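You operate a simulated robot arm through the tools that you are given. There is no shell and no other tool. Be economical: measure what you need, move in short steps, check, and stop when the job is done.

You run a simulated two-armed robot. Do the job below in one go: nothing can be reset, and whatever is moved stays where it is left.

## Task
Pick up the bottle labelled "soap" from the top of the check bench with one hand, pass it to the other hand and put it on the shelf under the check bench. Set down upright: bottle.

The check looks at the end state, three seconds after you hand in, the way a careful person would. Anything else that was tipped, shoved, dropped, spilled or broken makes it a failure.

## Robot
Two 6-joint arms with two-finger parallel grippers on one trunk, on a base that drives. Base frame: it is fixed to the floor where the robot stands at the start and does not move with it; the origin is under the middle of the robot, x ahead of it, y to its left, z up. Units: cm, rad, N and s.
The left shoulder is at the start at [6, 18.7, 119.7], the right one opposite. With the tool pointing down near the work surface each hand reaches from about 24 to 62 cm from the robot's upright axis, wherever it stands, measured 20 degrees to its own side. Places, roughly: shelf under the check bench [60, -40, 20]. Payload 1.57 kg a hand.
The TCP of each hand is the grasp point between the finger pads, 3 cm short of the fingertips. In the tool frame z runs along the fingers and y along their closing line. The gripper opens to 11 cm. The fingers are 2.4 cm wide and 1.2 cm thick; the gripper's body (4.8 by 11.2 cm) begins 7.8 cm behind the TCP.
Orientation is that of the tool frame in the base frame, as a unit quaternion [w, x, y, z]. With the fingers straight down and closing along the base's y, the tool's x points along the base's -x, its y along +y and its z along -z.

## Interface
- The arms move only by the tool play_rows. It takes "left_commands", "right_commands" or both (then of equal length, played together; a hand with none holds still); each is one flat list of numbers, 7 for each row, row after row: the shift along the base's x, y, z in units of 400 mm (1.0 is 400 mm), then the turn, a rotation vector about the base's x, y, z in units of 60 degrees (1.0 is 60 degrees), then the closure, from 0 (fully open) to 1 (shut). In form: [x, y, z, rx, ry, rz, grip, x, y, z, rx, ry, rz, grip, ...]. A call has 1 to 8 rows; each row is the pose to reach, as a shift and turn from the pose commanded when the call began. A call with a number of a shift or a turn outside -1 to 1 is refused whole. Each row takes 0.2 s and may step no farther than 5 cm and 0.15 rad from the row before; otherwise, or with a gripper value out of range, the whole call is refused. Where a pose cannot be reached the arm comes as near as it can. A force on the tool above 40 N (or 10 N above the force at the start of the call, whichever is more), or a blocked arm, ends the call early, and 0.2 s more pass. Each finger travels about 15.3 cm/s and halts on what it meets, pressing with about 28 N; the grip force reading is that of the motor and also rises with nothing between the fingers. The clock runs only during rows and for 0.2 s after the last one: add rows that repeat a pose to give the fingers time. It gives the time, the measured TCP pose, the force on the tool (base axes), the opening and the grip force at its end, in the units of the frame above (readings bear some noise), with the torque about the TCP (base axes, N m) and any sound that the robot's microphone picked up, and new pictures: "pictures" is both (left out), scene, wrist or none (wrist: the cameras of the hands that moved).
- Cameras (640 x 400 px; columns grow to the right, rows downward): "scene" is now at [0.86, -1.89, 173.02]; the picture's right is [-0.28, -0.96, 0.00], its down [-0.79, 0.23, -0.56] and it looks along [0.54, -0.16, -0.83] (base axes); focal length 253 px, centre (320, 200). "left" rides on the left gripper at [7, -1.6, -14.1] in its tool frame; the picture's right is [0.23, 0.97, 0.00], its down [-0.86, 0.20, -0.48] and it looks along [-0.47, 0.11, 0.88] (tool axes); focal length 222 px, centre (320, 200). "right" rides on the right gripper at [7, 1.6, -14.1] in its tool frame; the picture's right is [-0.23, 0.97, 0.00], its down [-0.86, -0.20, -0.48] and it looks along [-0.47, -0.11, 0.88] (tool axes); focal length 222 px, centre (320, 200). There is no depth. A picture from a camera that has moved, and an enlarged one, comes with that camera's place and axes in the base frame and with its lens.
- slide_trunk(by): slides the trunk up (or, below 0, down) by that many cm; the arms and the scene camera ride with it, the base frame stays. It gives what a move gives, with no picture.
- steer(legs): drives the robot by 1 to 6 legs, each [ahead, left, turn to the left] in cm, cm and rad, along the robot's own axes; the way and the turn of a leg run together, so that a leg with both is an arc; at most 150 cm and 3.142 rad a leg. The arms and the cameras ride along, it lands a little off, and it stops where it bumps. It gives what a move gives, and a new picture of the scene camera.
- head_to(pan, tilt): turns the head with the scene camera to pan (to the left, within 1.501 rad either way) and tilt (down, from -0.506 to 1.204), counted from straight ahead of the robot. It gives what a move gives, and a new picture of the scene camera.
- inspect(camera, box): a new picture of the part [left, top, right, bottom] of that camera's present view, enlarged. No time passes.
- job_done(): hands the job in; it is judged then, once.

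Work in short steps. Places have to be worked out from the pictures, the camera data and where the tool is seen: move nearer, look again, correct. Check each grasp and each placing, and mend what went wrong. You have 120 turns and 260 pictures in all, those below and enlarged ones among them. Open the grippers and draw the arms clear of the work before you hand the job in, unless the task says otherwise; then end with one line.

The tools are called after "Request:" as a command line: name --argument value ..., lists and objects as JSON in quotes. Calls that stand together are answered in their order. play_rows: Moves the arms, as the interface text tells. Its arguments: {"type":"object","properties":{"left_commands":{"type":"array","items":{"type":"number"}},"right_commands":{"type":"array","items":{"type":"number"}},"pictures":{"type":"string","enum":["both","scene","wrist","none"]}},"required":[]} The other tools are called the same way: slide_trunk (by) slides the trunk up or down; steer (legs) drives the base; head_to (pan, tilt) turns the head that bears the scene camera; inspect (camera, box) takes an enlarged picture of a part of a camera's view; job_done () hands the job in.

At the start:

```text
clock: 0.0
left_tool_pos: [46.55, 9.7, 121.06]
left_orientation: [0.0, 0.0, 1.0, 0.0]
left_contact_force: [-0.1, 1.0, 0.1]
left_wrist_torque: [0.0, -0.05, 0.0]
left_opening: 11.0
left_grasp_force: 0.1
right_tool_pos: [49.37, -26.19, 115.84]
right_orientation: [0.0, 0.0, 1.0, 0.0]
right_contact_force: [0.8, 0.3, -0.1]
right_wrist_torque: [0.02, -0.01, 0.0]
right_opening: 11.01
right_grasp_force: 0.1
trunk travel left (down, up): [-82.5, 16.5]
robot x, y, heading: [-0.03, 0.12, 0.003]
head pan, tilt: [-0.283, 0.972]
```

scene: 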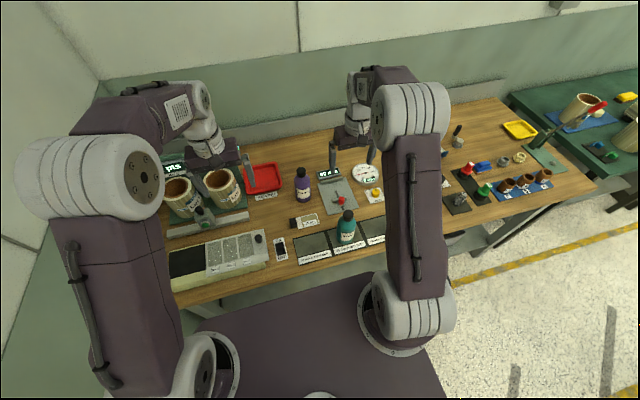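
right: 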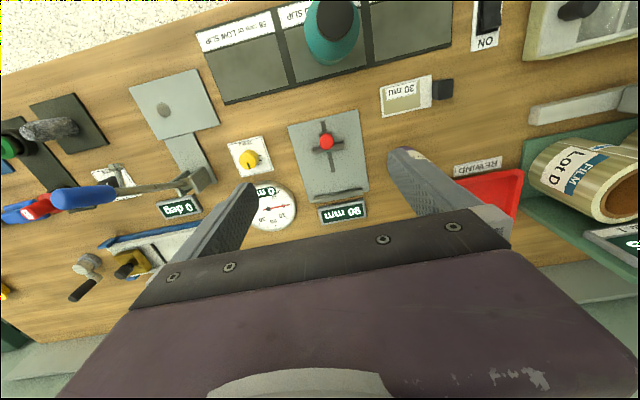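
left: 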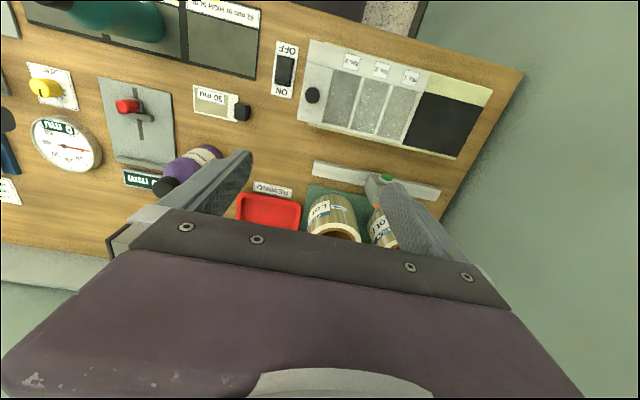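

I see a purple and a teal bottle on the bench; I enlarge both to read the labels.

Request:
inspect --camera "scene" --box '[270, 150, 390, 250]'

Request:
inspect --camera "scene" --box '[420, 100, 640, 240]'

```text
4.00 times, centred on (330, 200) of scene
camera zoom: at [0.86, -1.89, 173.02], right [-0.28, -0.96, 0.0], down [-0.79, 0.23, -0.56], along [0.54, -0.16, -0.83], focal length 1012 px, centre (280, 200)
```

zoom: 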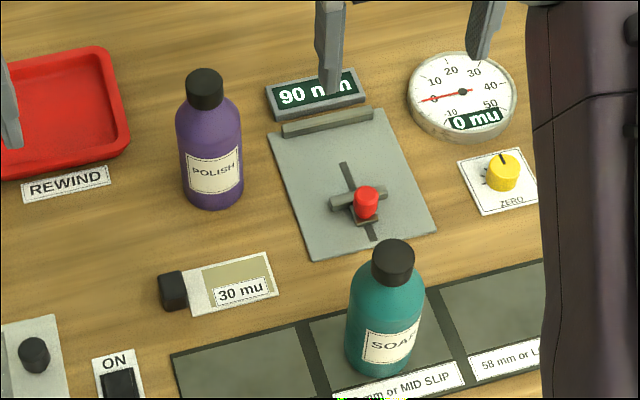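

```text
2.86 times, centred on (530, 170) of scene
camera zoom: at [0.86, -1.89, 173.02], right [-0.28, -0.96, 0.0], down [-0.79, 0.23, -0.56], along [0.54, -0.16, -0.83], focal length 723 px, centre (-280, 286)
```

zoom: 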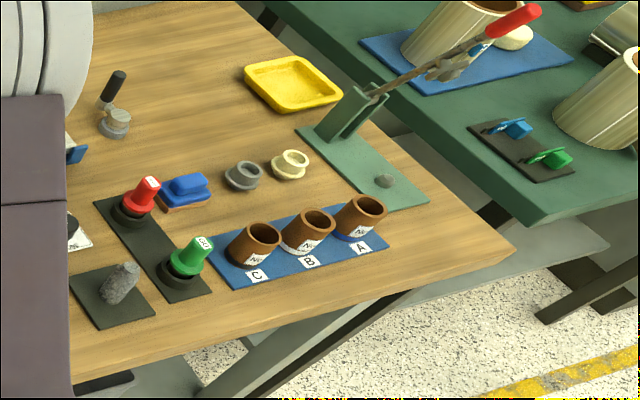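

The teal bottle is the soap, at about (38.5, -22.5) with its top near z 103. I bring the right hand above it, staying high.

Request:
play_rows --right_commands '[-0.09, 0.03, 0, 0, 0, 0, 0, -0.18, 0.06, 0, 0, 0, 0, 0, -0.27, 0.0925, 0, 0, 0, 0, 0, -0.27, 0.0925, 0, 0, 0, 0, 0]'

```text
clock: 1.0
left_tool_pos: [46.49, 9.82, 121.02]
left_orientation: [0.0, 0.0, 1.0, -0.001]
left_contact_force: [0.0, -0.7, -1.0]
left_wrist_torque: [0.02, -0.01, 0.02]
left_opening: 10.97
left_grasp_force: 0.1
right_tool_pos: [38.56, -22.26, 115.5]
right_orientation: [-0.001, 0.0, 1.0, 0.0]
right_contact_force: [-0.6, 0.8, -0.2]
right_wrist_torque: [0.01, -0.01, 0.02]
right_opening: 11.0
right_grasp_force: 0.0
trunk travel left (down, up): [-82.5, 16.5]
robot x, y, heading: [-0.14, -0.06, 0.001]
head pan, tilt: [-0.283, 0.972]
camera scene: at [0.9, -1.91, 173.02], right [-0.28, -0.96, 0.0], down [-0.79, 0.23, -0.56], along [0.54, -0.16, -0.83], focal length 253 px, centre (320, 200)
camera right: at [31.49, -20.6, 129.8], right [0.23, 0.97, 0.0], down [0.86, -0.2, 0.48], along [0.47, -0.11, -0.88], focal length 222 px, centre (320, 200)
```

scene: 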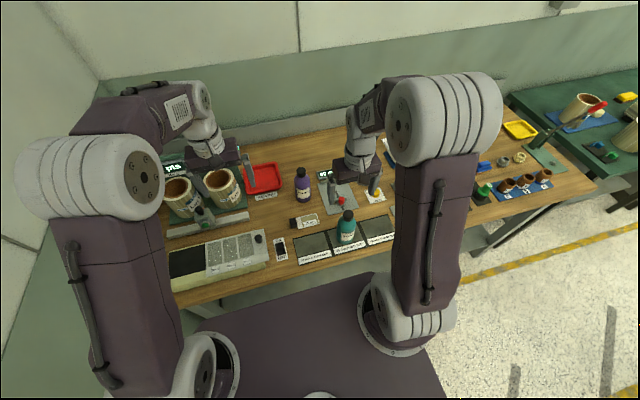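
right: 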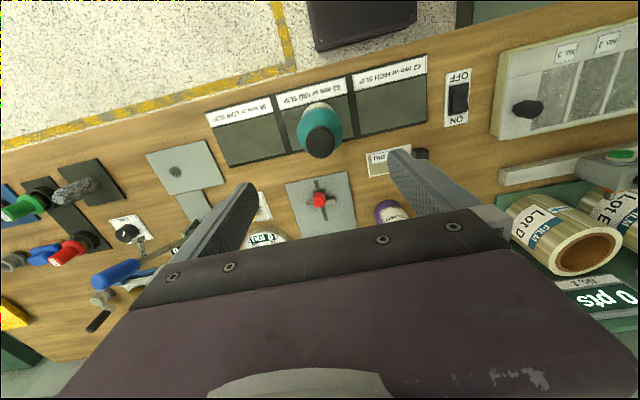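

The hand is centred within about 0.3 cm. I zoom in on the bottle to get its height profile.

Request:
inspect --camera "scene" --box '[316, 195, 380, 250]'

Request:
inspect --camera "right" --box '[270, 80, 370, 170]'

```text
7.27 times, centred on (348, 222) of scene
camera zoom: at [0.9, -1.91, 173.02], right [-0.28, -0.96, 0.0], down [-0.79, 0.23, -0.56], along [0.54, -0.16, -0.83], focal length 1840 px, centre (116, 36)
```

zoom: 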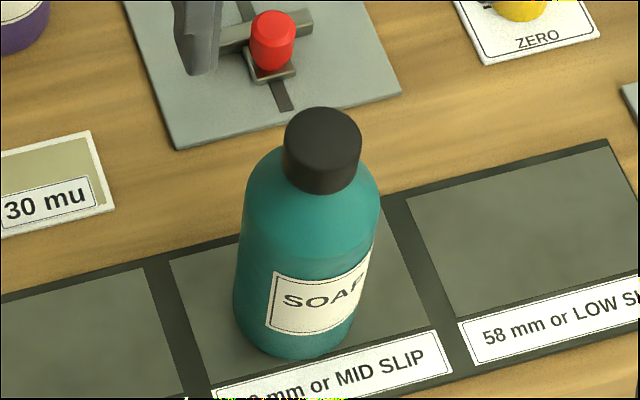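

```text
4.44 times, centred on (320, 125) of right
camera zoom: at [31.49, -20.6, 129.8], right [0.23, 0.97, 0.0], down [0.86, -0.2, 0.48], along [0.47, -0.11, -0.88], focal length 987 px, centre (320, 533)
```

zoom: 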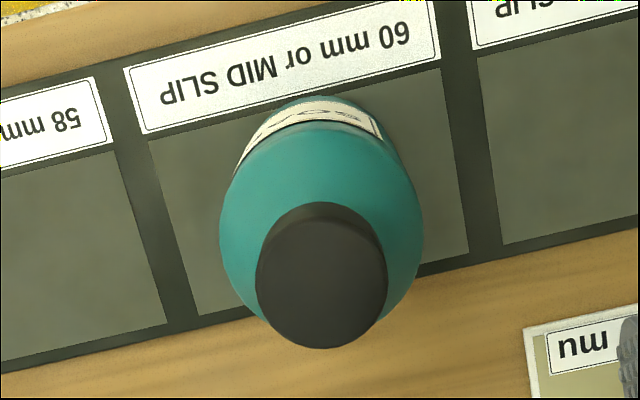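

The cap top is at about z 105 and the axis at about (37.9, -22.1). I descend to TCP z≈99, fingers open and straddling the bottle along y.

Request:
play_rows --right_commands '[-0.015, 0.004, -0.1, 0, 0, 0, 0, -0.015, 0.004, -0.2, 0, 0, 0, 0, -0.015, 0.004, -0.3, 0, 0, 0, 0, -0.015, 0.004, -0.36, 0, 0, 0, 0, -0.015, 0.004, -0.39, 0, 0, 0, 0, -0.015, 0.004, -0.41, 0, 0, 0, 0]'

```text
clock: 2.4
left_tool_pos: [46.61, 9.79, 121.11]
left_orientation: [0.0, 0.0, 1.0, -0.001]
left_contact_force: [-0.9, 0.9, -0.7]
left_wrist_torque: [0.02, -0.03, 0.02]
left_opening: 11.0
left_grasp_force: 0.0
right_tool_pos: [37.77, -22.37, 99.4]
right_orientation: [0.0, 0.0, 1.0, 0.0]
right_contact_force: [0.2, 0.6, -0.3]
right_wrist_torque: [0.02, 0.02, 0.0]
right_opening: 11.02
right_grasp_force: 0.1
trunk travel left (down, up): [-82.5, 16.5]
robot x, y, heading: [-0.28, -0.11, 0.002]
head pan, tilt: [-0.283, 0.972]
camera scene: at [0.89, -1.9, 173.02], right [-0.28, -0.96, 0.0], down [-0.79, 0.23, -0.56], along [0.54, -0.16, -0.83], focal length 253 px, centre (320, 200)
camera right: at [30.69, -20.66, 113.7], right [0.23, 0.97, 0.0], down [0.85, -0.2, 0.48], along [0.47, -0.11, -0.88], focal length 222 px, centre (320, 200)
```

scene: 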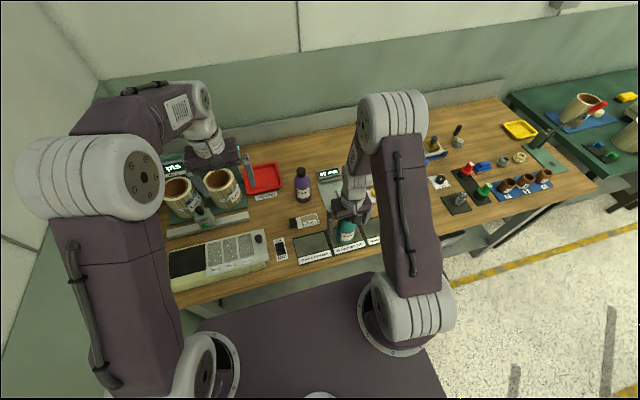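
right: 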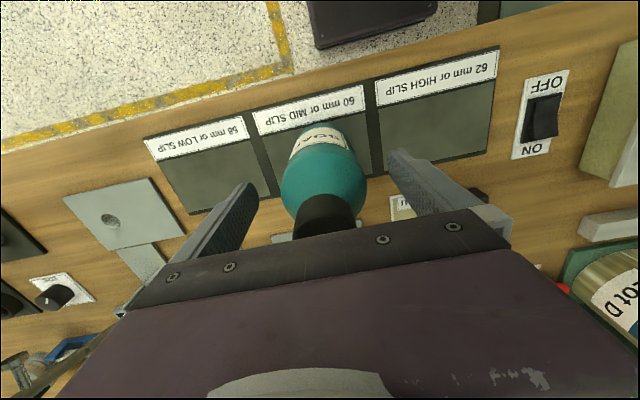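

No contact so far and the bottle is centred between the fingers. I lower slightly more, then close.

Request:
play_rows --right_commands '[0, 0, -0.01, 0, 0, 0, 0, 0, 0, -0.02, 0, 0, 0, 0, 0, 0, -0.02, 0, 0, 0, 0.3, 0, 0, -0.02, 0, 0, 0, 0.6, 0, 0, -0.02, 0, 0, 0, 0.9, 0, 0, -0.02, 0, 0, 0, 0.9, 0, 0, -0.02, 0, 0, 0, 0.9]' --pictures "both"

```text
clock: 4.0
left_tool_pos: [46.57, 9.82, 121.16]
left_orientation: [0.0, 0.0, 1.0, -0.001]
left_contact_force: [-0.5, -0.6, -0.1]
left_wrist_torque: [-0.01, 0.03, 0.04]
left_opening: 10.98
left_grasp_force: 0.1
right_tool_pos: [37.94, -22.16, 98.68]
right_orientation: [0.0, 0.0, 1.0, -0.001]
right_contact_force: [1.2, 0.2, 0.0]
right_wrist_torque: [-0.07, -0.05, 0.02]
right_opening: 6.18
right_grasp_force: 28.4
trunk travel left (down, up): [-82.5, 16.5]
robot x, y, heading: [-0.05, -0.13, -0.003]
head pan, tilt: [-0.283, 0.972]
camera scene: at [0.87, -1.88, 173.02], right [-0.28, -0.96, 0.0], down [-0.79, 0.23, -0.56], along [0.54, -0.16, -0.83], focal length 253 px, centre (320, 200)
camera right: at [30.79, -20.64, 112.9], right [0.23, 0.97, 0.0], down [0.86, -0.2, 0.48], along [0.47, -0.11, -0.88], focal length 222 px, centre (320, 200)
```

scene: 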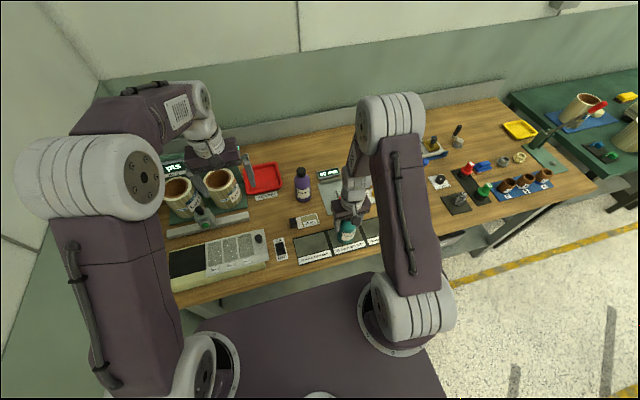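
right: 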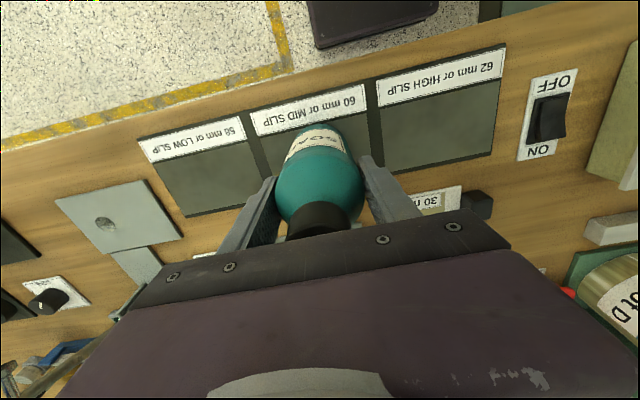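

Gripped at 6.2 cm opening. I lift straight up and check that it holds.

Request:
play_rows --right_commands '[0, 0, 0.05, 0, 0, 0, 0.9, 0, 0, 0.12, 0, 0, 0, 0.9, 0, 0, 0.2, 0, 0, 0, 0.9, 0, 0, 0.28, 0, 0, 0, 0.9, 0, 0, 0.36, 0, 0, 0, 0.9, 0, 0, 0.44, 0, 0, 0, 0.9, 0, 0, 0.5, 0, 0, 0, 0.9, 0, 0, 0.5, 0, 0, 0, 0.9]'

```text
clock: 5.8
left_tool_pos: [46.58, 9.8, 121.04]
left_orientation: [0.001, 0.0, 1.0, -0.001]
left_contact_force: [0.3, 0.7, 0.5]
left_wrist_torque: [-0.02, 0.01, -0.01]
left_opening: 10.99
left_grasp_force: 0.1
right_tool_pos: [38.11, -22.13, 118.59]
right_orientation: [0.0, 0.0, 1.0, 0.0]
right_contact_force: [0.8, -0.3, -4.8]
right_wrist_torque: [-0.02, -0.02, -0.02]
right_opening: 6.17
right_grasp_force: 27.9
trunk travel left (down, up): [-82.5, 16.5]
robot x, y, heading: [-0.09, -0.36, -0.003]
head pan, tilt: [-0.283, 0.972]
camera scene: at [0.93, -1.92, 173.02], right [-0.28, -0.96, 0.0], down [-0.79, 0.23, -0.56], along [0.54, -0.16, -0.83], focal length 253 px, centre (320, 200)
camera right: at [31.07, -20.57, 132.85], right [0.23, 0.97, 0.0], down [0.86, -0.2, 0.48], along [0.47, -0.11, -0.88], focal length 222 px, centre (320, 200)
```

scene: 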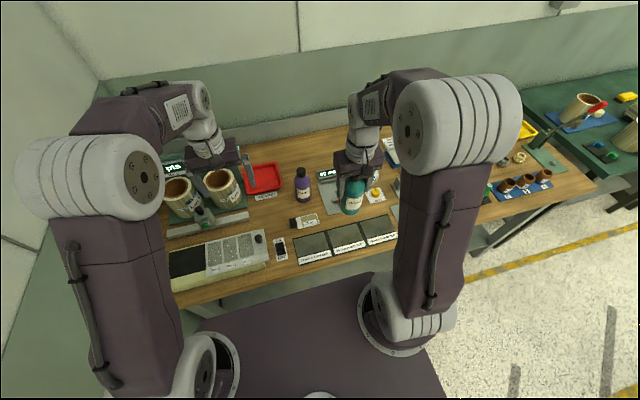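
right: 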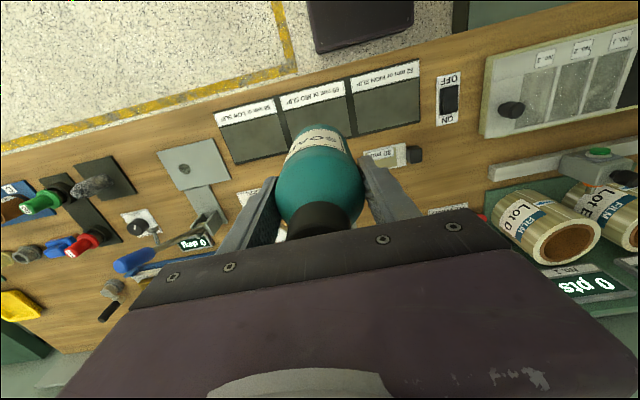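

The bottle is held at about 0.5 kg. I back away from the bench for a clear handover and a look at the shelf.

Request:
steer --legs '[[-60, 0, 0]]'

Request:
head_to --pan -0.4 --tilt 0.75

```text
clock: 9.2
left_tool_pos: [-13.34, 9.54, 121.13]
left_orientation: [-0.001, 0.003, 1.0, 0.001]
left_contact_force: [-0.2, 0.1, -0.1]
left_wrist_torque: [0.0, 0.0, -0.01]
left_opening: 11.0
left_grasp_force: 0.1
right_tool_pos: [-21.82, -22.4, 118.52]
right_orientation: [-0.001, 0.003, 1.0, 0.0]
right_contact_force: [-0.9, 0.9, -3.9]
right_wrist_torque: [0.04, -0.01, -0.03]
right_opening: 6.16
right_grasp_force: 27.8
trunk travel left (down, up): [-82.5, 16.5]
robot x, y, heading: [-60.11, 0.26, -0.003]
head pan, tilt: [-0.283, 0.972]
camera scene: at [-59.02, -1.75, 173.02], right [-0.28, -0.96, 0.0], down [-0.79, 0.23, -0.56], along [0.54, -0.16, -0.83], focal length 253 px, centre (320, 200)
```

scene: 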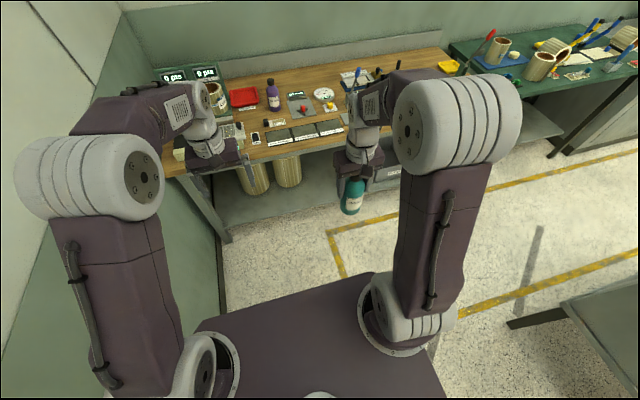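

```text
clock: 9.9
left_tool_pos: [-13.48, 9.68, 121.06]
left_orientation: [-0.001, 0.004, 1.0, 0.0]
left_contact_force: [-0.6, 0.1, -0.1]
left_wrist_torque: [0.02, 0.0, 0.0]
left_opening: 10.99
left_grasp_force: 0.0
right_tool_pos: [-22.08, -22.24, 118.59]
right_orientation: [0.0, 0.002, 1.0, 0.0]
right_contact_force: [-0.5, 0.1, -4.6]
right_wrist_torque: [0.0, -0.02, 0.02]
right_opening: 6.16
right_grasp_force: 28.2
trunk travel left (down, up): [-82.5, 16.5]
robot x, y, heading: [-60.04, 0.17, -0.004]
head pan, tilt: [-0.4, 0.75]
camera scene: at [-58.47, -2.99, 174.74], right [-0.39, -0.92, 0.0], down [-0.63, 0.27, -0.73], along [0.67, -0.29, -0.68], focal length 253 px, centre (320, 200)
```

scene: 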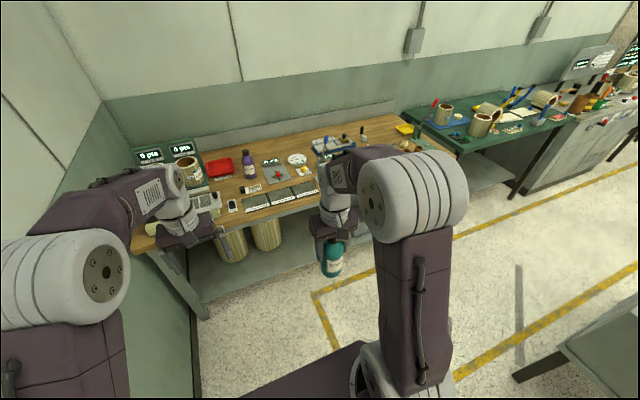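

With free space here, I plan for the left hand to take the bottle low, pitched 30° below horizontal and pointing forward. First I pull the left hand back and pitch it up.

Request:
play_rows --left_commands '[-0.04, 0, -0.02, 0, -0.125, 0, 0, -0.08, 0, -0.05, 0, -0.25, 0, 0, -0.12, 0, -0.08, 0, -0.375, 0, 0, -0.16, 0, -0.11, 0, -0.5, 0, 0, -0.2, 0, -0.14, 0, -0.625, 0, 0, -0.25, 0, -0.17, 0, -0.75, 0, 0, -0.3, 0, -0.2, 0, -0.875, 0, 0, -0.35, 0, -0.22, 0, -1.0, 0, 0]'

```text
clock: 11.8
left_tool_pos: [-23.45, -0.54, 116.58]
left_orientation: [0.497, 0.004, 0.868, 0.01]
left_contact_force: [-2.1, 0.1, -0.5]
left_wrist_torque: [0.01, -0.02, -0.01]
left_opening: 11.01
left_grasp_force: 0.2
left hand out of reach, approached as far as the arm can: row 4, 5, 6, 7, 8
right_tool_pos: [-22.47, -22.31, 118.59]
right_orientation: [0.002, 0.003, 1.0, -0.001]
right_contact_force: [-1.0, -0.1, -4.3]
right_wrist_torque: [0.0, -0.04, 0.03]
right_opening: 6.15
right_grasp_force: 28.4
trunk travel left (down, up): [-82.5, 16.5]
robot x, y, heading: [-60.31, -0.08, -0.007]
head pan, tilt: [-0.4, 0.75]
camera scene: at [-59.06, -3.05, 174.75], right [-0.39, -0.92, 0.0], down [-0.62, 0.27, -0.73], along [0.67, -0.29, -0.68], focal length 253 px, centre (320, 200)
camera left: at [-39.06, -2.17, 117.64], right [-0.12, 0.98, -0.17], down [0.02, 0.18, 0.98], along [0.99, 0.11, -0.04], focal length 222 px, centre (320, 200)
```

scene: 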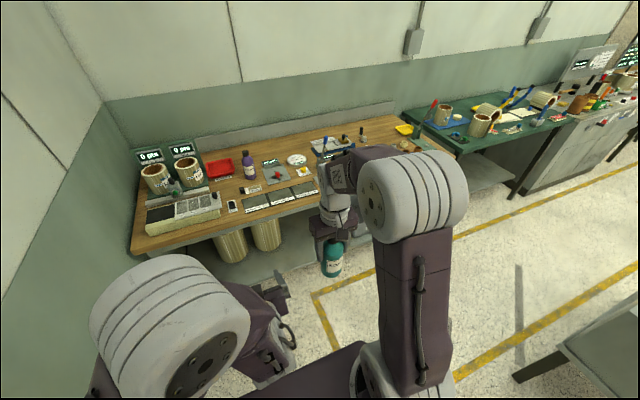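
left: 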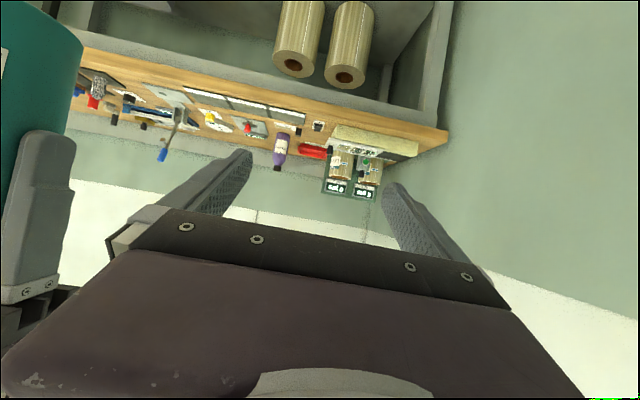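

The left arm can't fold that close, so the handover must be farther out. I move the right hand (bottle) forward then inward, to about 55 ahead of the robot and y ≈ -8.

Request:
play_rows --right_commands '[0.11, 0, 0, 0, 0, 0, 0.9, 0.22, 0, 0, 0, 0, 0, 0.9, 0.33, 0, 0, 0, 0, 0, 0.9, 0.42, 0, 0, 0, 0, 0, 0.9, 0.42, 0.11, 0, 0, 0, 0, 0.9, 0.42, 0.22, 0, 0, 0, 0, 0.9, 0.42, 0.32, 0, 0, 0, 0, 0.9, 0.42, 0.35, 0, 0, 0, 0, 0.9]'

```text
clock: 13.6
left_tool_pos: [-22.98, -0.47, 116.39]
left_orientation: [0.494, 0.005, 0.869, 0.009]
left_contact_force: [-0.8, 0.0, 0.2]
left_wrist_torque: [0.01, -0.01, -0.02]
left_opening: 10.97
left_grasp_force: 0.1
right_tool_pos: [-5.3, -8.08, 118.59]
right_orientation: [0.0, 0.004, 1.0, -0.001]
right_contact_force: [-0.2, 0.4, -4.0]
right_wrist_torque: [0.02, 0.01, -0.01]
right_opening: 6.18
right_grasp_force: 28.1
trunk travel left (down, up): [-82.5, 16.5]
robot x, y, heading: [-60.17, 0.4, -0.005]
head pan, tilt: [-0.4, 0.75]
camera scene: at [-58.45, -2.95, 174.74], right [-0.39, -0.92, 0.0], down [-0.63, 0.27, -0.73], along [0.67, -0.29, -0.68], focal length 253 px, centre (320, 200)
camera right: at [-12.48, -6.4, 132.87], right [0.23, 0.97, 0.0], down [0.85, -0.21, 0.48], along [0.47, -0.11, -0.88], focal length 222 px, centre (320, 200)
```

scene: 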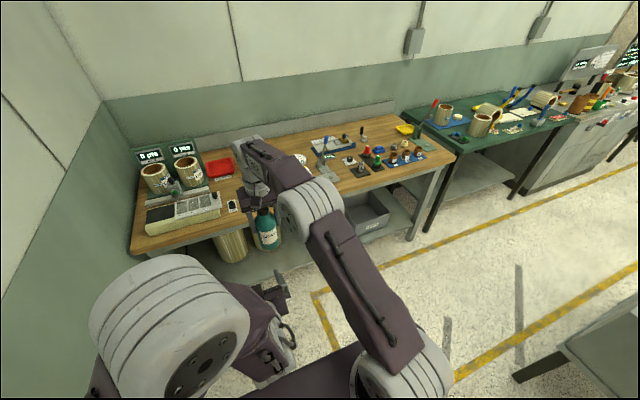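
right: 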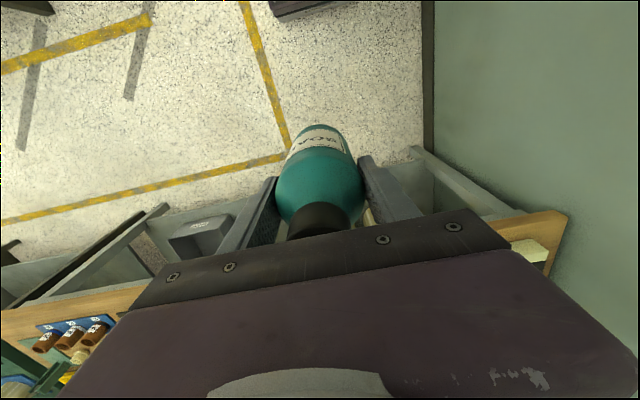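

The bottle is at (-5.3, -8.1). I align the left hand with the bottle's y and the low grasp height in a small step, and check where it lands.

Request:
play_rows --left_commands '[0.0, -0.06, -0.03, 0, 0, 0, 0, 0.0, -0.12, -0.06, 0, 0, 0, 0, 0.0, -0.18, -0.09, 0, 0, 0, 0, 0.0, -0.18, -0.09, 0, 0, 0, 0]'

```text
clock: 14.6
left_tool_pos: [-22.63, -7.57, 112.76]
left_orientation: [0.5, 0.002, 0.866, 0.002]
left_contact_force: [0.1, -0.4, 0.1]
left_wrist_torque: [0.01, 0.01, 0.02]
left_opening: 11.01
left_grasp_force: 0.1
right_tool_pos: [-5.25, -8.14, 118.58]
right_orientation: [0.001, 0.002, 1.0, 0.0]
right_contact_force: [-0.3, 0.3, -3.4]
right_wrist_torque: [-0.01, -0.01, -0.01]
right_opening: 6.17
right_grasp_force: 28.0
trunk travel left (down, up): [-82.5, 16.5]
robot x, y, heading: [-60.18, 0.37, -0.001]
head pan, tilt: [-0.4, 0.75]
camera scene: at [-58.36, -2.95, 174.74], right [-0.39, -0.92, 0.0], down [-0.63, 0.27, -0.73], along [0.67, -0.29, -0.68], focal length 253 px, centre (320, 200)
camera left: at [-38.26, -9.11, 113.9], right [-0.11, 0.98, -0.19], down [0.01, 0.19, 0.98], along [0.99, 0.1, -0.04], focal length 222 px, centre (320, 200)
```

scene: 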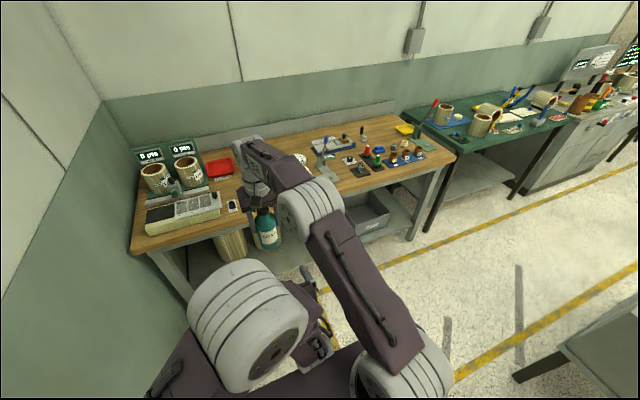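
left: 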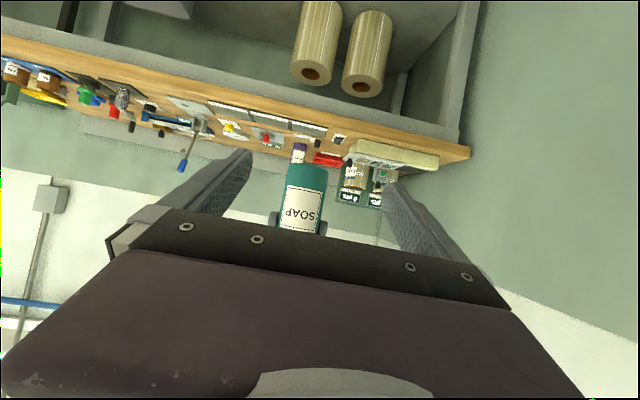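

The left hand is aligned and the bottle base reads at about z 108. I advance partway with fingers open and look again.

Request:
play_rows --left_commands '[0.08, -0.015, -0.005, 0, 0, 0, 0, 0.16, -0.015, -0.01, 0, 0, 0, 0, 0.23, -0.015, -0.01, 0, 0, 0, 0, 0.29, -0.015, -0.01, 0, 0, 0, 0, 0.29, -0.015, -0.01, 0, 0, 0, 0]'

```text
clock: 15.8
left_tool_pos: [-10.96, -8.13, 112.46]
left_orientation: [0.5, 0.003, 0.866, 0.001]
left_contact_force: [-0.1, -0.9, 0.1]
left_wrist_torque: [0.01, -0.03, 0.05]
left_opening: 10.99
left_grasp_force: 0.0
right_tool_pos: [-5.38, -8.19, 118.6]
right_orientation: [0.0, 0.002, 1.0, 0.0]
right_contact_force: [0.6, -0.7, -4.4]
right_wrist_torque: [-0.01, 0.0, 0.0]
right_opening: 6.18
right_grasp_force: 28.5
trunk travel left (down, up): [-82.5, 16.5]
robot x, y, heading: [-59.67, 0.14, -0.005]
head pan, tilt: [-0.4, 0.75]
camera scene: at [-58.39, -2.98, 174.74], right [-0.39, -0.92, 0.0], down [-0.63, 0.27, -0.73], along [0.67, -0.29, -0.68], focal length 253 px, centre (320, 200)
camera left: at [-26.65, -9.7, 113.66], right [-0.11, 0.98, -0.19], down [0.01, 0.19, 0.98], along [0.99, 0.1, -0.04], focal length 222 px, centre (320, 200)
```

scene: 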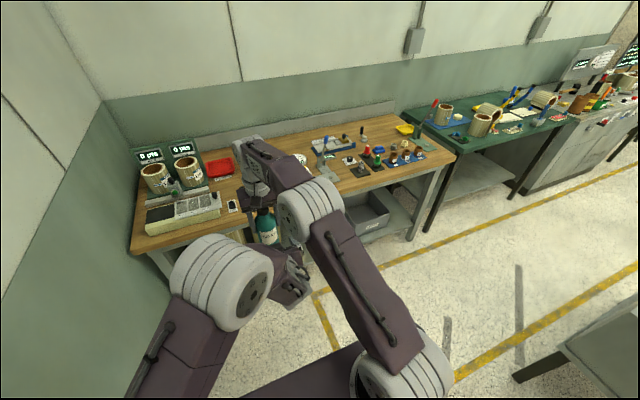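
left: 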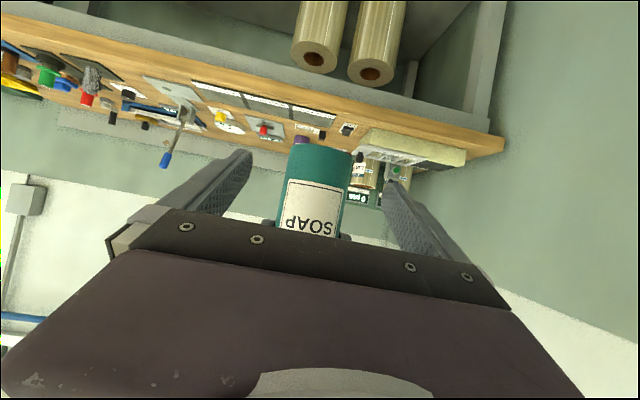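

Clearances look good and the bottle is centred between the left fingers. I advance the last 5.6 cm, still open.

Request:
play_rows --left_commands '[0.05, -0.004, 0, 0, 0, 0, 0, 0.1, -0.004, 0, 0, 0, 0, 0, 0.14, -0.004, 0, 0, 0, 0, 0, 0.14, -0.004, 0, 0, 0, 0, 0]'

```text
clock: 16.8
left_tool_pos: [-5.45, -8.35, 112.63]
left_orientation: [0.5, 0.003, 0.866, 0.002]
left_contact_force: [-0.2, -0.8, 0.3]
left_wrist_torque: [-0.03, 0.01, 0.02]
left_opening: 10.98
left_grasp_force: 0.1
right_tool_pos: [-5.38, -8.12, 118.51]
right_orientation: [-0.001, 0.003, 1.0, 0.0]
right_contact_force: [0.5, -0.1, -4.2]
right_wrist_torque: [0.01, -0.02, -0.02]
right_opening: 6.17
right_grasp_force: 28.1
trunk travel left (down, up): [-82.5, 16.5]
robot x, y, heading: [-59.9, 0.45, -0.003]
head pan, tilt: [-0.4, 0.75]
camera scene: at [-58.38, -2.97, 174.74], right [-0.39, -0.92, 0.0], down [-0.63, 0.27, -0.73], along [0.67, -0.29, -0.68], focal length 253 px, centre (320, 200)
camera left: at [-21.13, -9.98, 113.56], right [-0.11, 0.98, -0.19], down [0.01, 0.19, 0.98], along [0.99, 0.1, -0.04], focal length 222 px, centre (320, 200)
```

scene: 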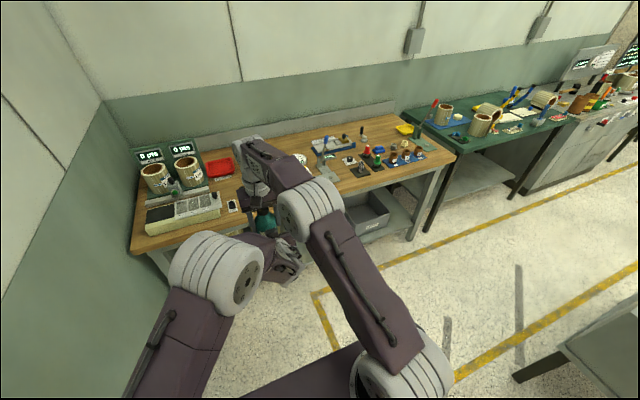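
left: 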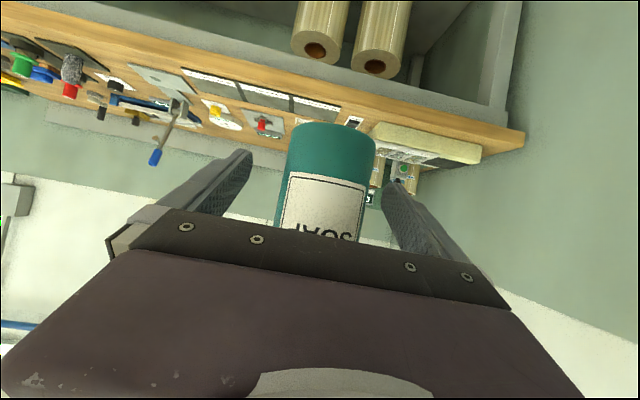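

The left fingers straddle the lower body with no contact. I close the left hand.

Request:
play_rows --left_commands '[0, 0, 0, 0, 0, 0, 0.25, 0, 0, 0, 0, 0, 0, 0.5, 0, 0, 0, 0, 0, 0, 0.9, 0, 0, 0, 0, 0, 0, 0.9, 0, 0, 0, 0, 0, 0, 0.9]'

```text
clock: 17.9
left_tool_pos: [-5.51, -8.26, 112.51]
left_orientation: [0.501, 0.001, 0.866, 0.003]
left_contact_force: [1.0, 22.2, 0.3]
left_wrist_torque: [-0.9, -0.07, -0.03]
left_opening: 6.19
left_grasp_force: 27.7
right_tool_pos: [-5.42, -8.3, 118.57]
right_orientation: [-0.001, 0.003, 1.0, -0.001]
right_contact_force: [-0.9, -21.1, -3.5]
right_wrist_torque: [-0.39, 0.12, 0.1]
right_opening: 6.17
right_grasp_force: 28.1
trunk travel left (down, up): [-82.5, 16.5]
robot x, y, heading: [-59.47, 0.29, -0.008]
head pan, tilt: [-0.4, 0.75]
camera scene: at [-58.38, -2.98, 174.74], right [-0.39, -0.92, 0.0], down [-0.63, 0.27, -0.73], along [0.67, -0.29, -0.68], focal length 253 px, centre (320, 200)
camera left: at [-21.12, -9.92, 113.54], right [-0.11, 0.97, -0.19], down [0.01, 0.19, 0.98], along [0.99, 0.11, -0.04], focal length 222 px, centre (320, 200)
```

scene: 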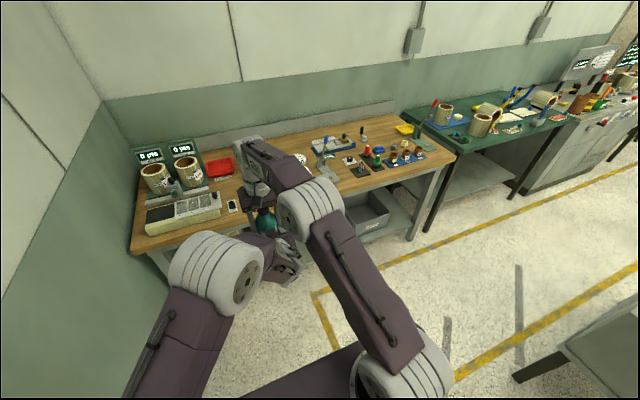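
left: 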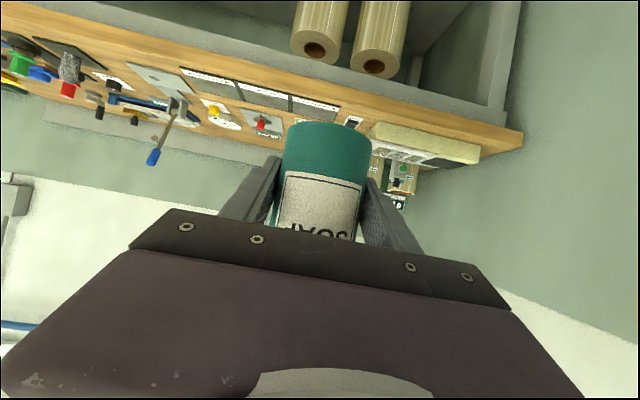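

Both hands hold, with about 22 N of sideways load between them. I shift the left hand slightly to +y to relieve it before releasing.

Request:
play_rows --left_commands '[0, 0.004, 0, 0, 0, 0, 0.9, 0, 0.008, 0, 0, 0, 0, 0.9, 0, 0.008, 0, 0, 0, 0, 0.9]' --pictures "none"

```text
clock: 18.8
left_tool_pos: [-5.47, -8.11, 112.6]
left_orientation: [0.5, 0.002, 0.866, 0.001]
left_contact_force: [-1.8, 15.2, 0.1]
left_wrist_torque: [-0.39, -0.33, 0.38]
left_opening: 6.19
left_grasp_force: 27.7
right_tool_pos: [-5.42, -8.29, 118.65]
right_orientation: [-0.001, 0.002, 1.0, 0.0]
right_contact_force: [2.8, -14.4, -2.8]
right_wrist_torque: [-0.47, 0.23, -0.34]
right_opening: 6.18
right_grasp_force: 28.3
trunk travel left (down, up): [-82.5, 16.5]
robot x, y, heading: [-60.27, 0.12, -0.006]
head pan, tilt: [-0.4, 0.75]
```

The load is down to about 15 N. One more small relief step.

Request:
play_rows --left_commands '[0, 0.005, 0, 0, 0, 0, 0.9, 0, 0.01, 0, 0, 0, 0, 0.9, 0, 0.01, 0, 0, 0, 0, 0.9]' --pictures "none"

```text
clock: 19.6
left_tool_pos: [-5.48, -7.8, 112.52]
left_orientation: [0.499, 0.006, 0.867, -0.001]
left_contact_force: [-3.8, -12.0, 0.3]
left_wrist_torque: [0.47, -0.22, 0.03]
left_opening: 6.17
left_grasp_force: 28.2
right_tool_pos: [-5.41, -7.97, 118.63]
right_orientation: [0.001, 0.003, 1.0, 0.003]
right_contact_force: [3.8, 12.7, -2.1]
right_wrist_torque: [0.31, 0.04, -0.06]
right_opening: 6.18
right_grasp_force: 28.1
trunk travel left (down, up): [-82.5, 16.5]
robot x, y, heading: [-60.1, 0.11, -0.004]
head pan, tilt: [-0.4, 0.75]
```

It overshot slightly. I back off 0.2 cm on the left, then open the right hand.

Request:
play_rows --left_commands '[0, -0.005, 0, 0, 0, 0, 0.9, 0, -0.005, 0, 0, 0, 0, 0.9, 0, -0.005, 0, 0, 0, 0, 0.9, 0, -0.005, 0, 0, 0, 0, 0.9, 0, -0.005, 0, 0, 0, 0, 0.9, 0, -0.005, 0, 0, 0, 0, 0.9]' --right_commands '[0, 0, 0, 0, 0, 0, 0.9, 0, 0, 0, 0, 0, 0, 0.9, 0, 0, 0, 0, 0, 0, 0.38, 0, 0, 0, 0, 0, 0, 0.2, 0, 0, 0, 0, 0, 0, 0, 0, 0, 0, 0, 0, 0, 0]'

```text
clock: 20.9
left_tool_pos: [-5.32, -7.83, 112.56]
left_orientation: [0.5, 0.002, 0.866, 0.002]
left_contact_force: [0.0, 0.5, 0.4]
left_wrist_torque: [-0.04, 0.02, -0.01]
left_opening: 6.17
left_grasp_force: 28.6
right_tool_pos: [-5.25, -8.1, 118.64]
right_orientation: [0.0, 0.003, 1.0, 0.0]
right_contact_force: [-0.8, 0.1, -0.1]
right_wrist_torque: [0.01, -0.02, 0.0]
right_opening: 11.01
right_grasp_force: 0.0
trunk travel left (down, up): [-82.5, 16.5]
robot x, y, heading: [-59.88, 0.17, -0.011]
head pan, tilt: [-0.4, 0.75]
camera scene: at [-58.38, -2.97, 174.74], right [-0.39, -0.92, 0.0], down [-0.63, 0.27, -0.73], along [0.67, -0.29, -0.68], focal length 253 px, centre (320, 200)
camera right: at [-12.44, -6.45, 132.86], right [0.23, 0.97, 0.0], down [0.85, -0.2, 0.48], along [0.46, -0.11, -0.88], focal length 222 px, centre (320, 200)
camera left: at [-20.97, -9.52, 113.55], right [-0.11, 0.98, -0.19], down [0.01, 0.19, 0.98], along [0.99, 0.1, -0.04], focal length 222 px, centre (320, 200)
```

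scene: 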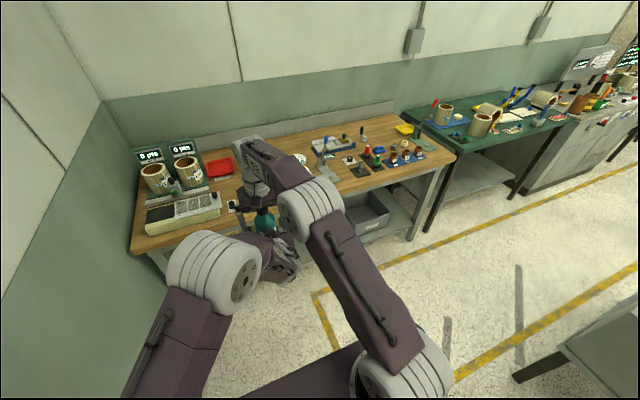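
right: 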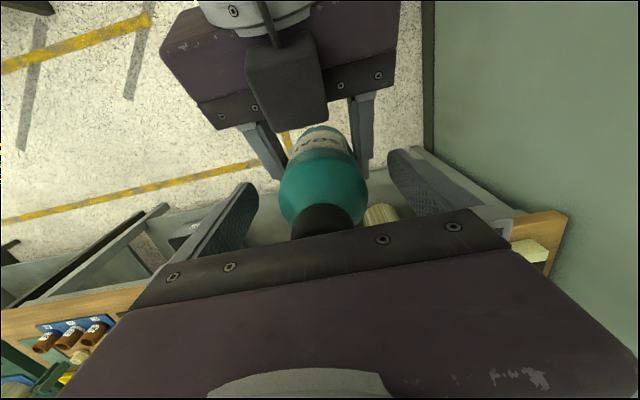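
left: 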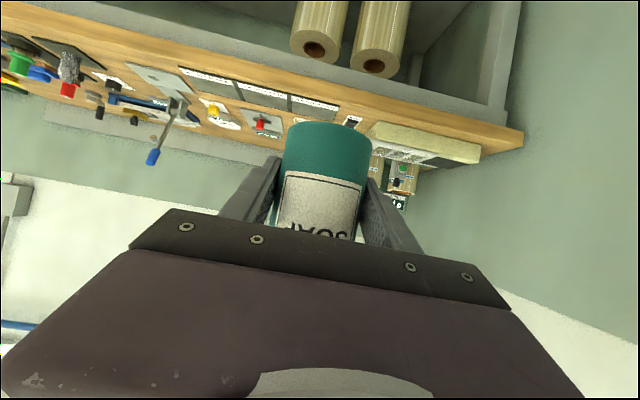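

The left hand alone holds the bottle upright. I raise the right hand straight up clear of the cap.

Request:
play_rows --right_commands '[0, 0, 0.06, 0, 0, 0, 0, 0, 0, 0.15, 0, 0, 0, 0, 0, 0, 0.25, 0, 0, 0, 0, 0, 0, 0.34, 0, 0, 0, 0, 0, -0.1, 0.38, 0, 0, 0, 0, 0, -0.2, 0.38, 0, 0, 0, 0, 0, -0.3, 0.38, 0, 0, 0, 0, 0, -0.4, 0.38, 0, 0, 0, 0]'

```text
clock: 22.8
left_tool_pos: [-5.4, -8.14, 112.49]
left_orientation: [0.5, 0.003, 0.866, 0.002]
left_contact_force: [0.0, 0.7, -0.4]
left_wrist_torque: [-0.02, -0.02, 0.01]
left_opening: 6.16
left_grasp_force: 28.6
right_tool_pos: [-7.67, -24.28, 132.34]
right_orientation: [-0.001, 0.003, 1.0, 0.001]
right_contact_force: [-0.2, 0.0, -0.4]
right_wrist_torque: [0.07, -0.02, 0.03]
right_opening: 10.99
right_grasp_force: 0.0
right hand out of reach, approached as far as the arm can: row 3, 4, 5, 6, 7, 8
trunk travel left (down, up): [-82.5, 16.5]
robot x, y, heading: [-60.38, 0.23, -0.003]
head pan, tilt: [-0.4, 0.75]
camera scene: at [-58.43, -3.27, 174.74], right [-0.39, -0.92, 0.0], down [-0.63, 0.27, -0.73], along [0.67, -0.29, -0.68], focal length 253 px, centre (320, 200)
camera right: at [-14.78, -22.52, 146.67], right [0.23, 0.97, 0.0], down [0.86, -0.2, 0.48], along [0.46, -0.11, -0.88], focal length 222 px, centre (320, 200)
```

scene: 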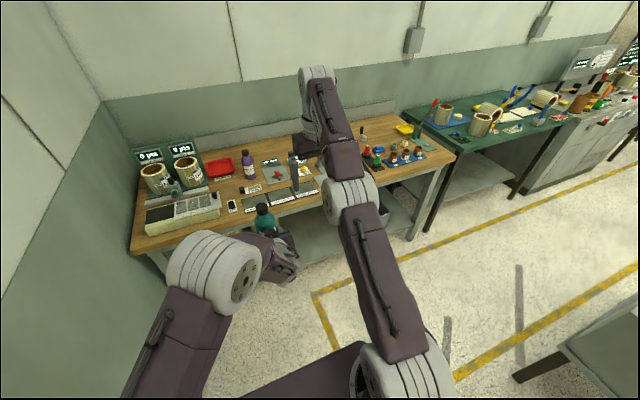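
right: 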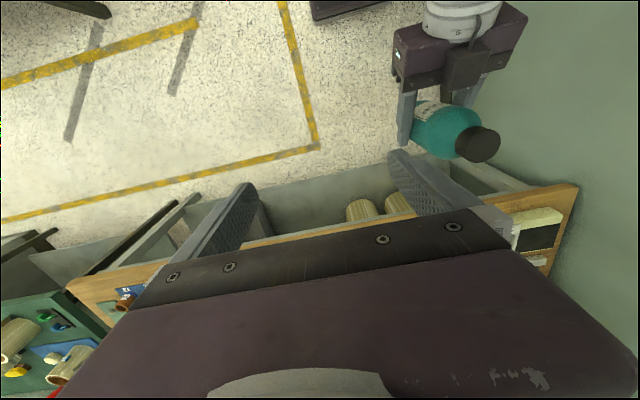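

The handover succeeded. I tuck the right arm back beside the robot, out of the way.

Request:
play_rows --right_commands '[-0.05, -0.06, 0, 0, 0, 0, 0, -0.13, -0.12, -0.01, 0, 0, 0, 0, -0.21, -0.16, -0.03, 0, 0, 0, 0, -0.3, -0.18, -0.05, 0, 0, 0, 0, -0.4, -0.18, -0.08, 0, 0, 0, 0, -0.5, -0.18, -0.1, 0, 0, 0, 0]' --pictures "none"

Request:
head_to --pan -0.5 --tilt 0.6

```text
clock: 24.1
left_tool_pos: [-5.51, -7.88, 112.6]
left_orientation: [0.5, 0.003, 0.866, 0.002]
left_contact_force: [0.1, 0.5, 1.3]
left_wrist_torque: [0.01, -0.01, 0.03]
left_opening: 6.15
left_grasp_force: 27.5
right_tool_pos: [-27.95, -31.1, 128.64]
right_orientation: [0.001, 0.003, 1.0, -0.001]
right_contact_force: [-0.3, 0.2, 1.0]
right_wrist_torque: [0.0, -0.01, -0.01]
right_opening: 11.02
right_grasp_force: 0.0
trunk travel left (down, up): [-82.5, 16.5]
robot x, y, heading: [-60.08, -0.06, -0.008]
head pan, tilt: [-0.4, 0.75]
```

```text
clock: 24.9
left_tool_pos: [-5.31, -7.89, 112.51]
left_orientation: [0.5, 0.004, 0.866, 0.001]
left_contact_force: [-0.8, 0.3, 0.2]
left_wrist_torque: [0.0, 0.0, 0.01]
left_opening: 6.17
left_grasp_force: 28.0
right_tool_pos: [-27.71, -31.12, 128.68]
right_orientation: [0.0, 0.003, 1.0, 0.0]
right_contact_force: [0.4, -0.6, 0.1]
right_wrist_torque: [0.03, -0.03, 0.01]
right_opening: 11.01
right_grasp_force: 0.1
trunk travel left (down, up): [-82.5, 16.5]
robot x, y, heading: [-60.02, 0.67, -0.005]
head pan, tilt: [-0.499, 0.6]
camera scene: at [-58.31, -3.97, 176.03], right [-0.48, -0.88, 0.0], down [-0.5, 0.27, -0.82], along [0.72, -0.4, -0.57], focal length 253 px, centre (320, 200)
```

scene: 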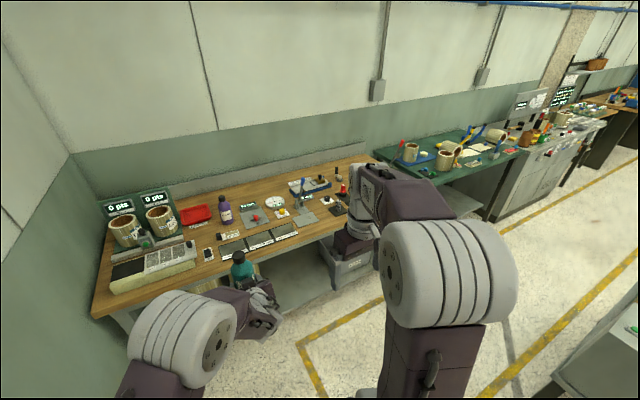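

I lower the trunk by half first and look under the bench.

Request:
slide_trunk --by -50

Request:
head_to --pan -0.3 --tilt 0.6

```text
refused: -50 is not a number from -40 to 40
```

```text
clock: 25.6
left_tool_pos: [-5.33, -7.99, 112.57]
left_orientation: [0.5, 0.004, 0.866, 0.0]
left_contact_force: [0.3, -0.3, -0.4]
left_wrist_torque: [-0.01, 0.02, -0.01]
left_opening: 6.15
left_grasp_force: 28.5
right_tool_pos: [-27.59, -31.03, 128.56]
right_orientation: [0.0, 0.003, 1.0, 0.0]
right_contact_force: [-0.6, -0.2, 0.2]
right_wrist_torque: [-0.02, 0.01, -0.01]
right_opening: 10.98
right_grasp_force: 0.1
trunk travel left (down, up): [-82.5, 16.5]
robot x, y, heading: [-60.27, 0.47, -0.007]
head pan, tilt: [-0.3, 0.6]
camera scene: at [-57.56, -2.37, 176.03], right [-0.3, -0.95, 0.0], down [-0.54, 0.17, -0.82], along [0.79, -0.25, -0.57], focal length 253 px, centre (320, 200)
```

scene: 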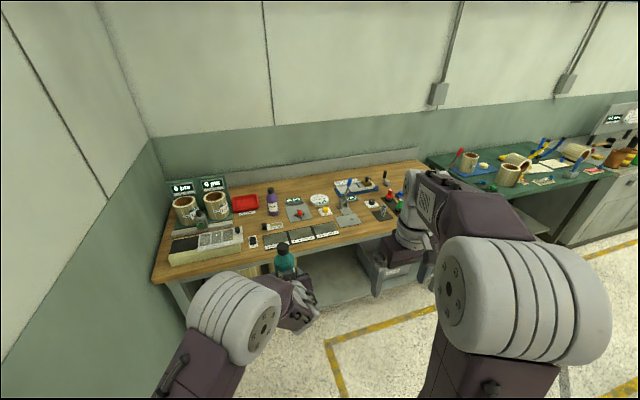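

The limit is 40 cm per slide, so I go down 40.

Request:
slide_trunk --by -40

Request:
head_to --pan -0.35 --tilt 0.6

```text
clock: 29.4
left_tool_pos: [-5.38, -7.83, 72.55]
left_orientation: [0.501, 0.003, 0.866, 0.001]
left_contact_force: [-0.4, -0.1, 0.0]
left_wrist_torque: [-0.01, 0.0, -0.02]
left_opening: 6.18
left_grasp_force: 28.4
right_tool_pos: [-27.68, -30.97, 88.7]
right_orientation: [0.0, 0.002, 1.0, 0.001]
right_contact_force: [-1.2, 0.5, -0.5]
right_wrist_torque: [0.0, -0.03, 0.0]
right_opening: 10.98
right_grasp_force: 0.0
trunk travel left (down, up): [-42.5, 56.5]
robot x, y, heading: [-60.34, 0.16, -0.002]
head pan, tilt: [-0.3, 0.6]
```

```text
clock: 30.0
left_tool_pos: [-5.33, -7.91, 72.62]
left_orientation: [0.501, 0.004, 0.865, 0.001]
left_contact_force: [0.1, -1.2, -0.4]
left_wrist_torque: [0.0, 0.02, 0.0]
left_opening: 6.16
left_grasp_force: 27.5
right_tool_pos: [-27.7, -31.21, 88.56]
right_orientation: [0.001, 0.003, 1.0, 0.0]
right_contact_force: [-0.5, -0.5, 0.1]
right_wrist_torque: [0.0, -0.04, 0.02]
right_opening: 11.01
right_grasp_force: 0.0
trunk travel left (down, up): [-42.5, 56.5]
robot x, y, heading: [-59.97, -0.08, -0.004]
head pan, tilt: [-0.351, 0.6]
camera scene: at [-57.74, -2.79, 136.03], right [-0.35, -0.94, 0.0], down [-0.53, 0.2, -0.82], along [0.77, -0.29, -0.57], focal length 253 px, centre (320, 200)
```

scene: 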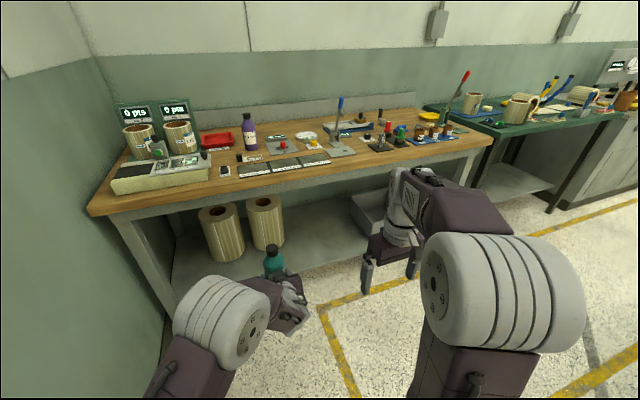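

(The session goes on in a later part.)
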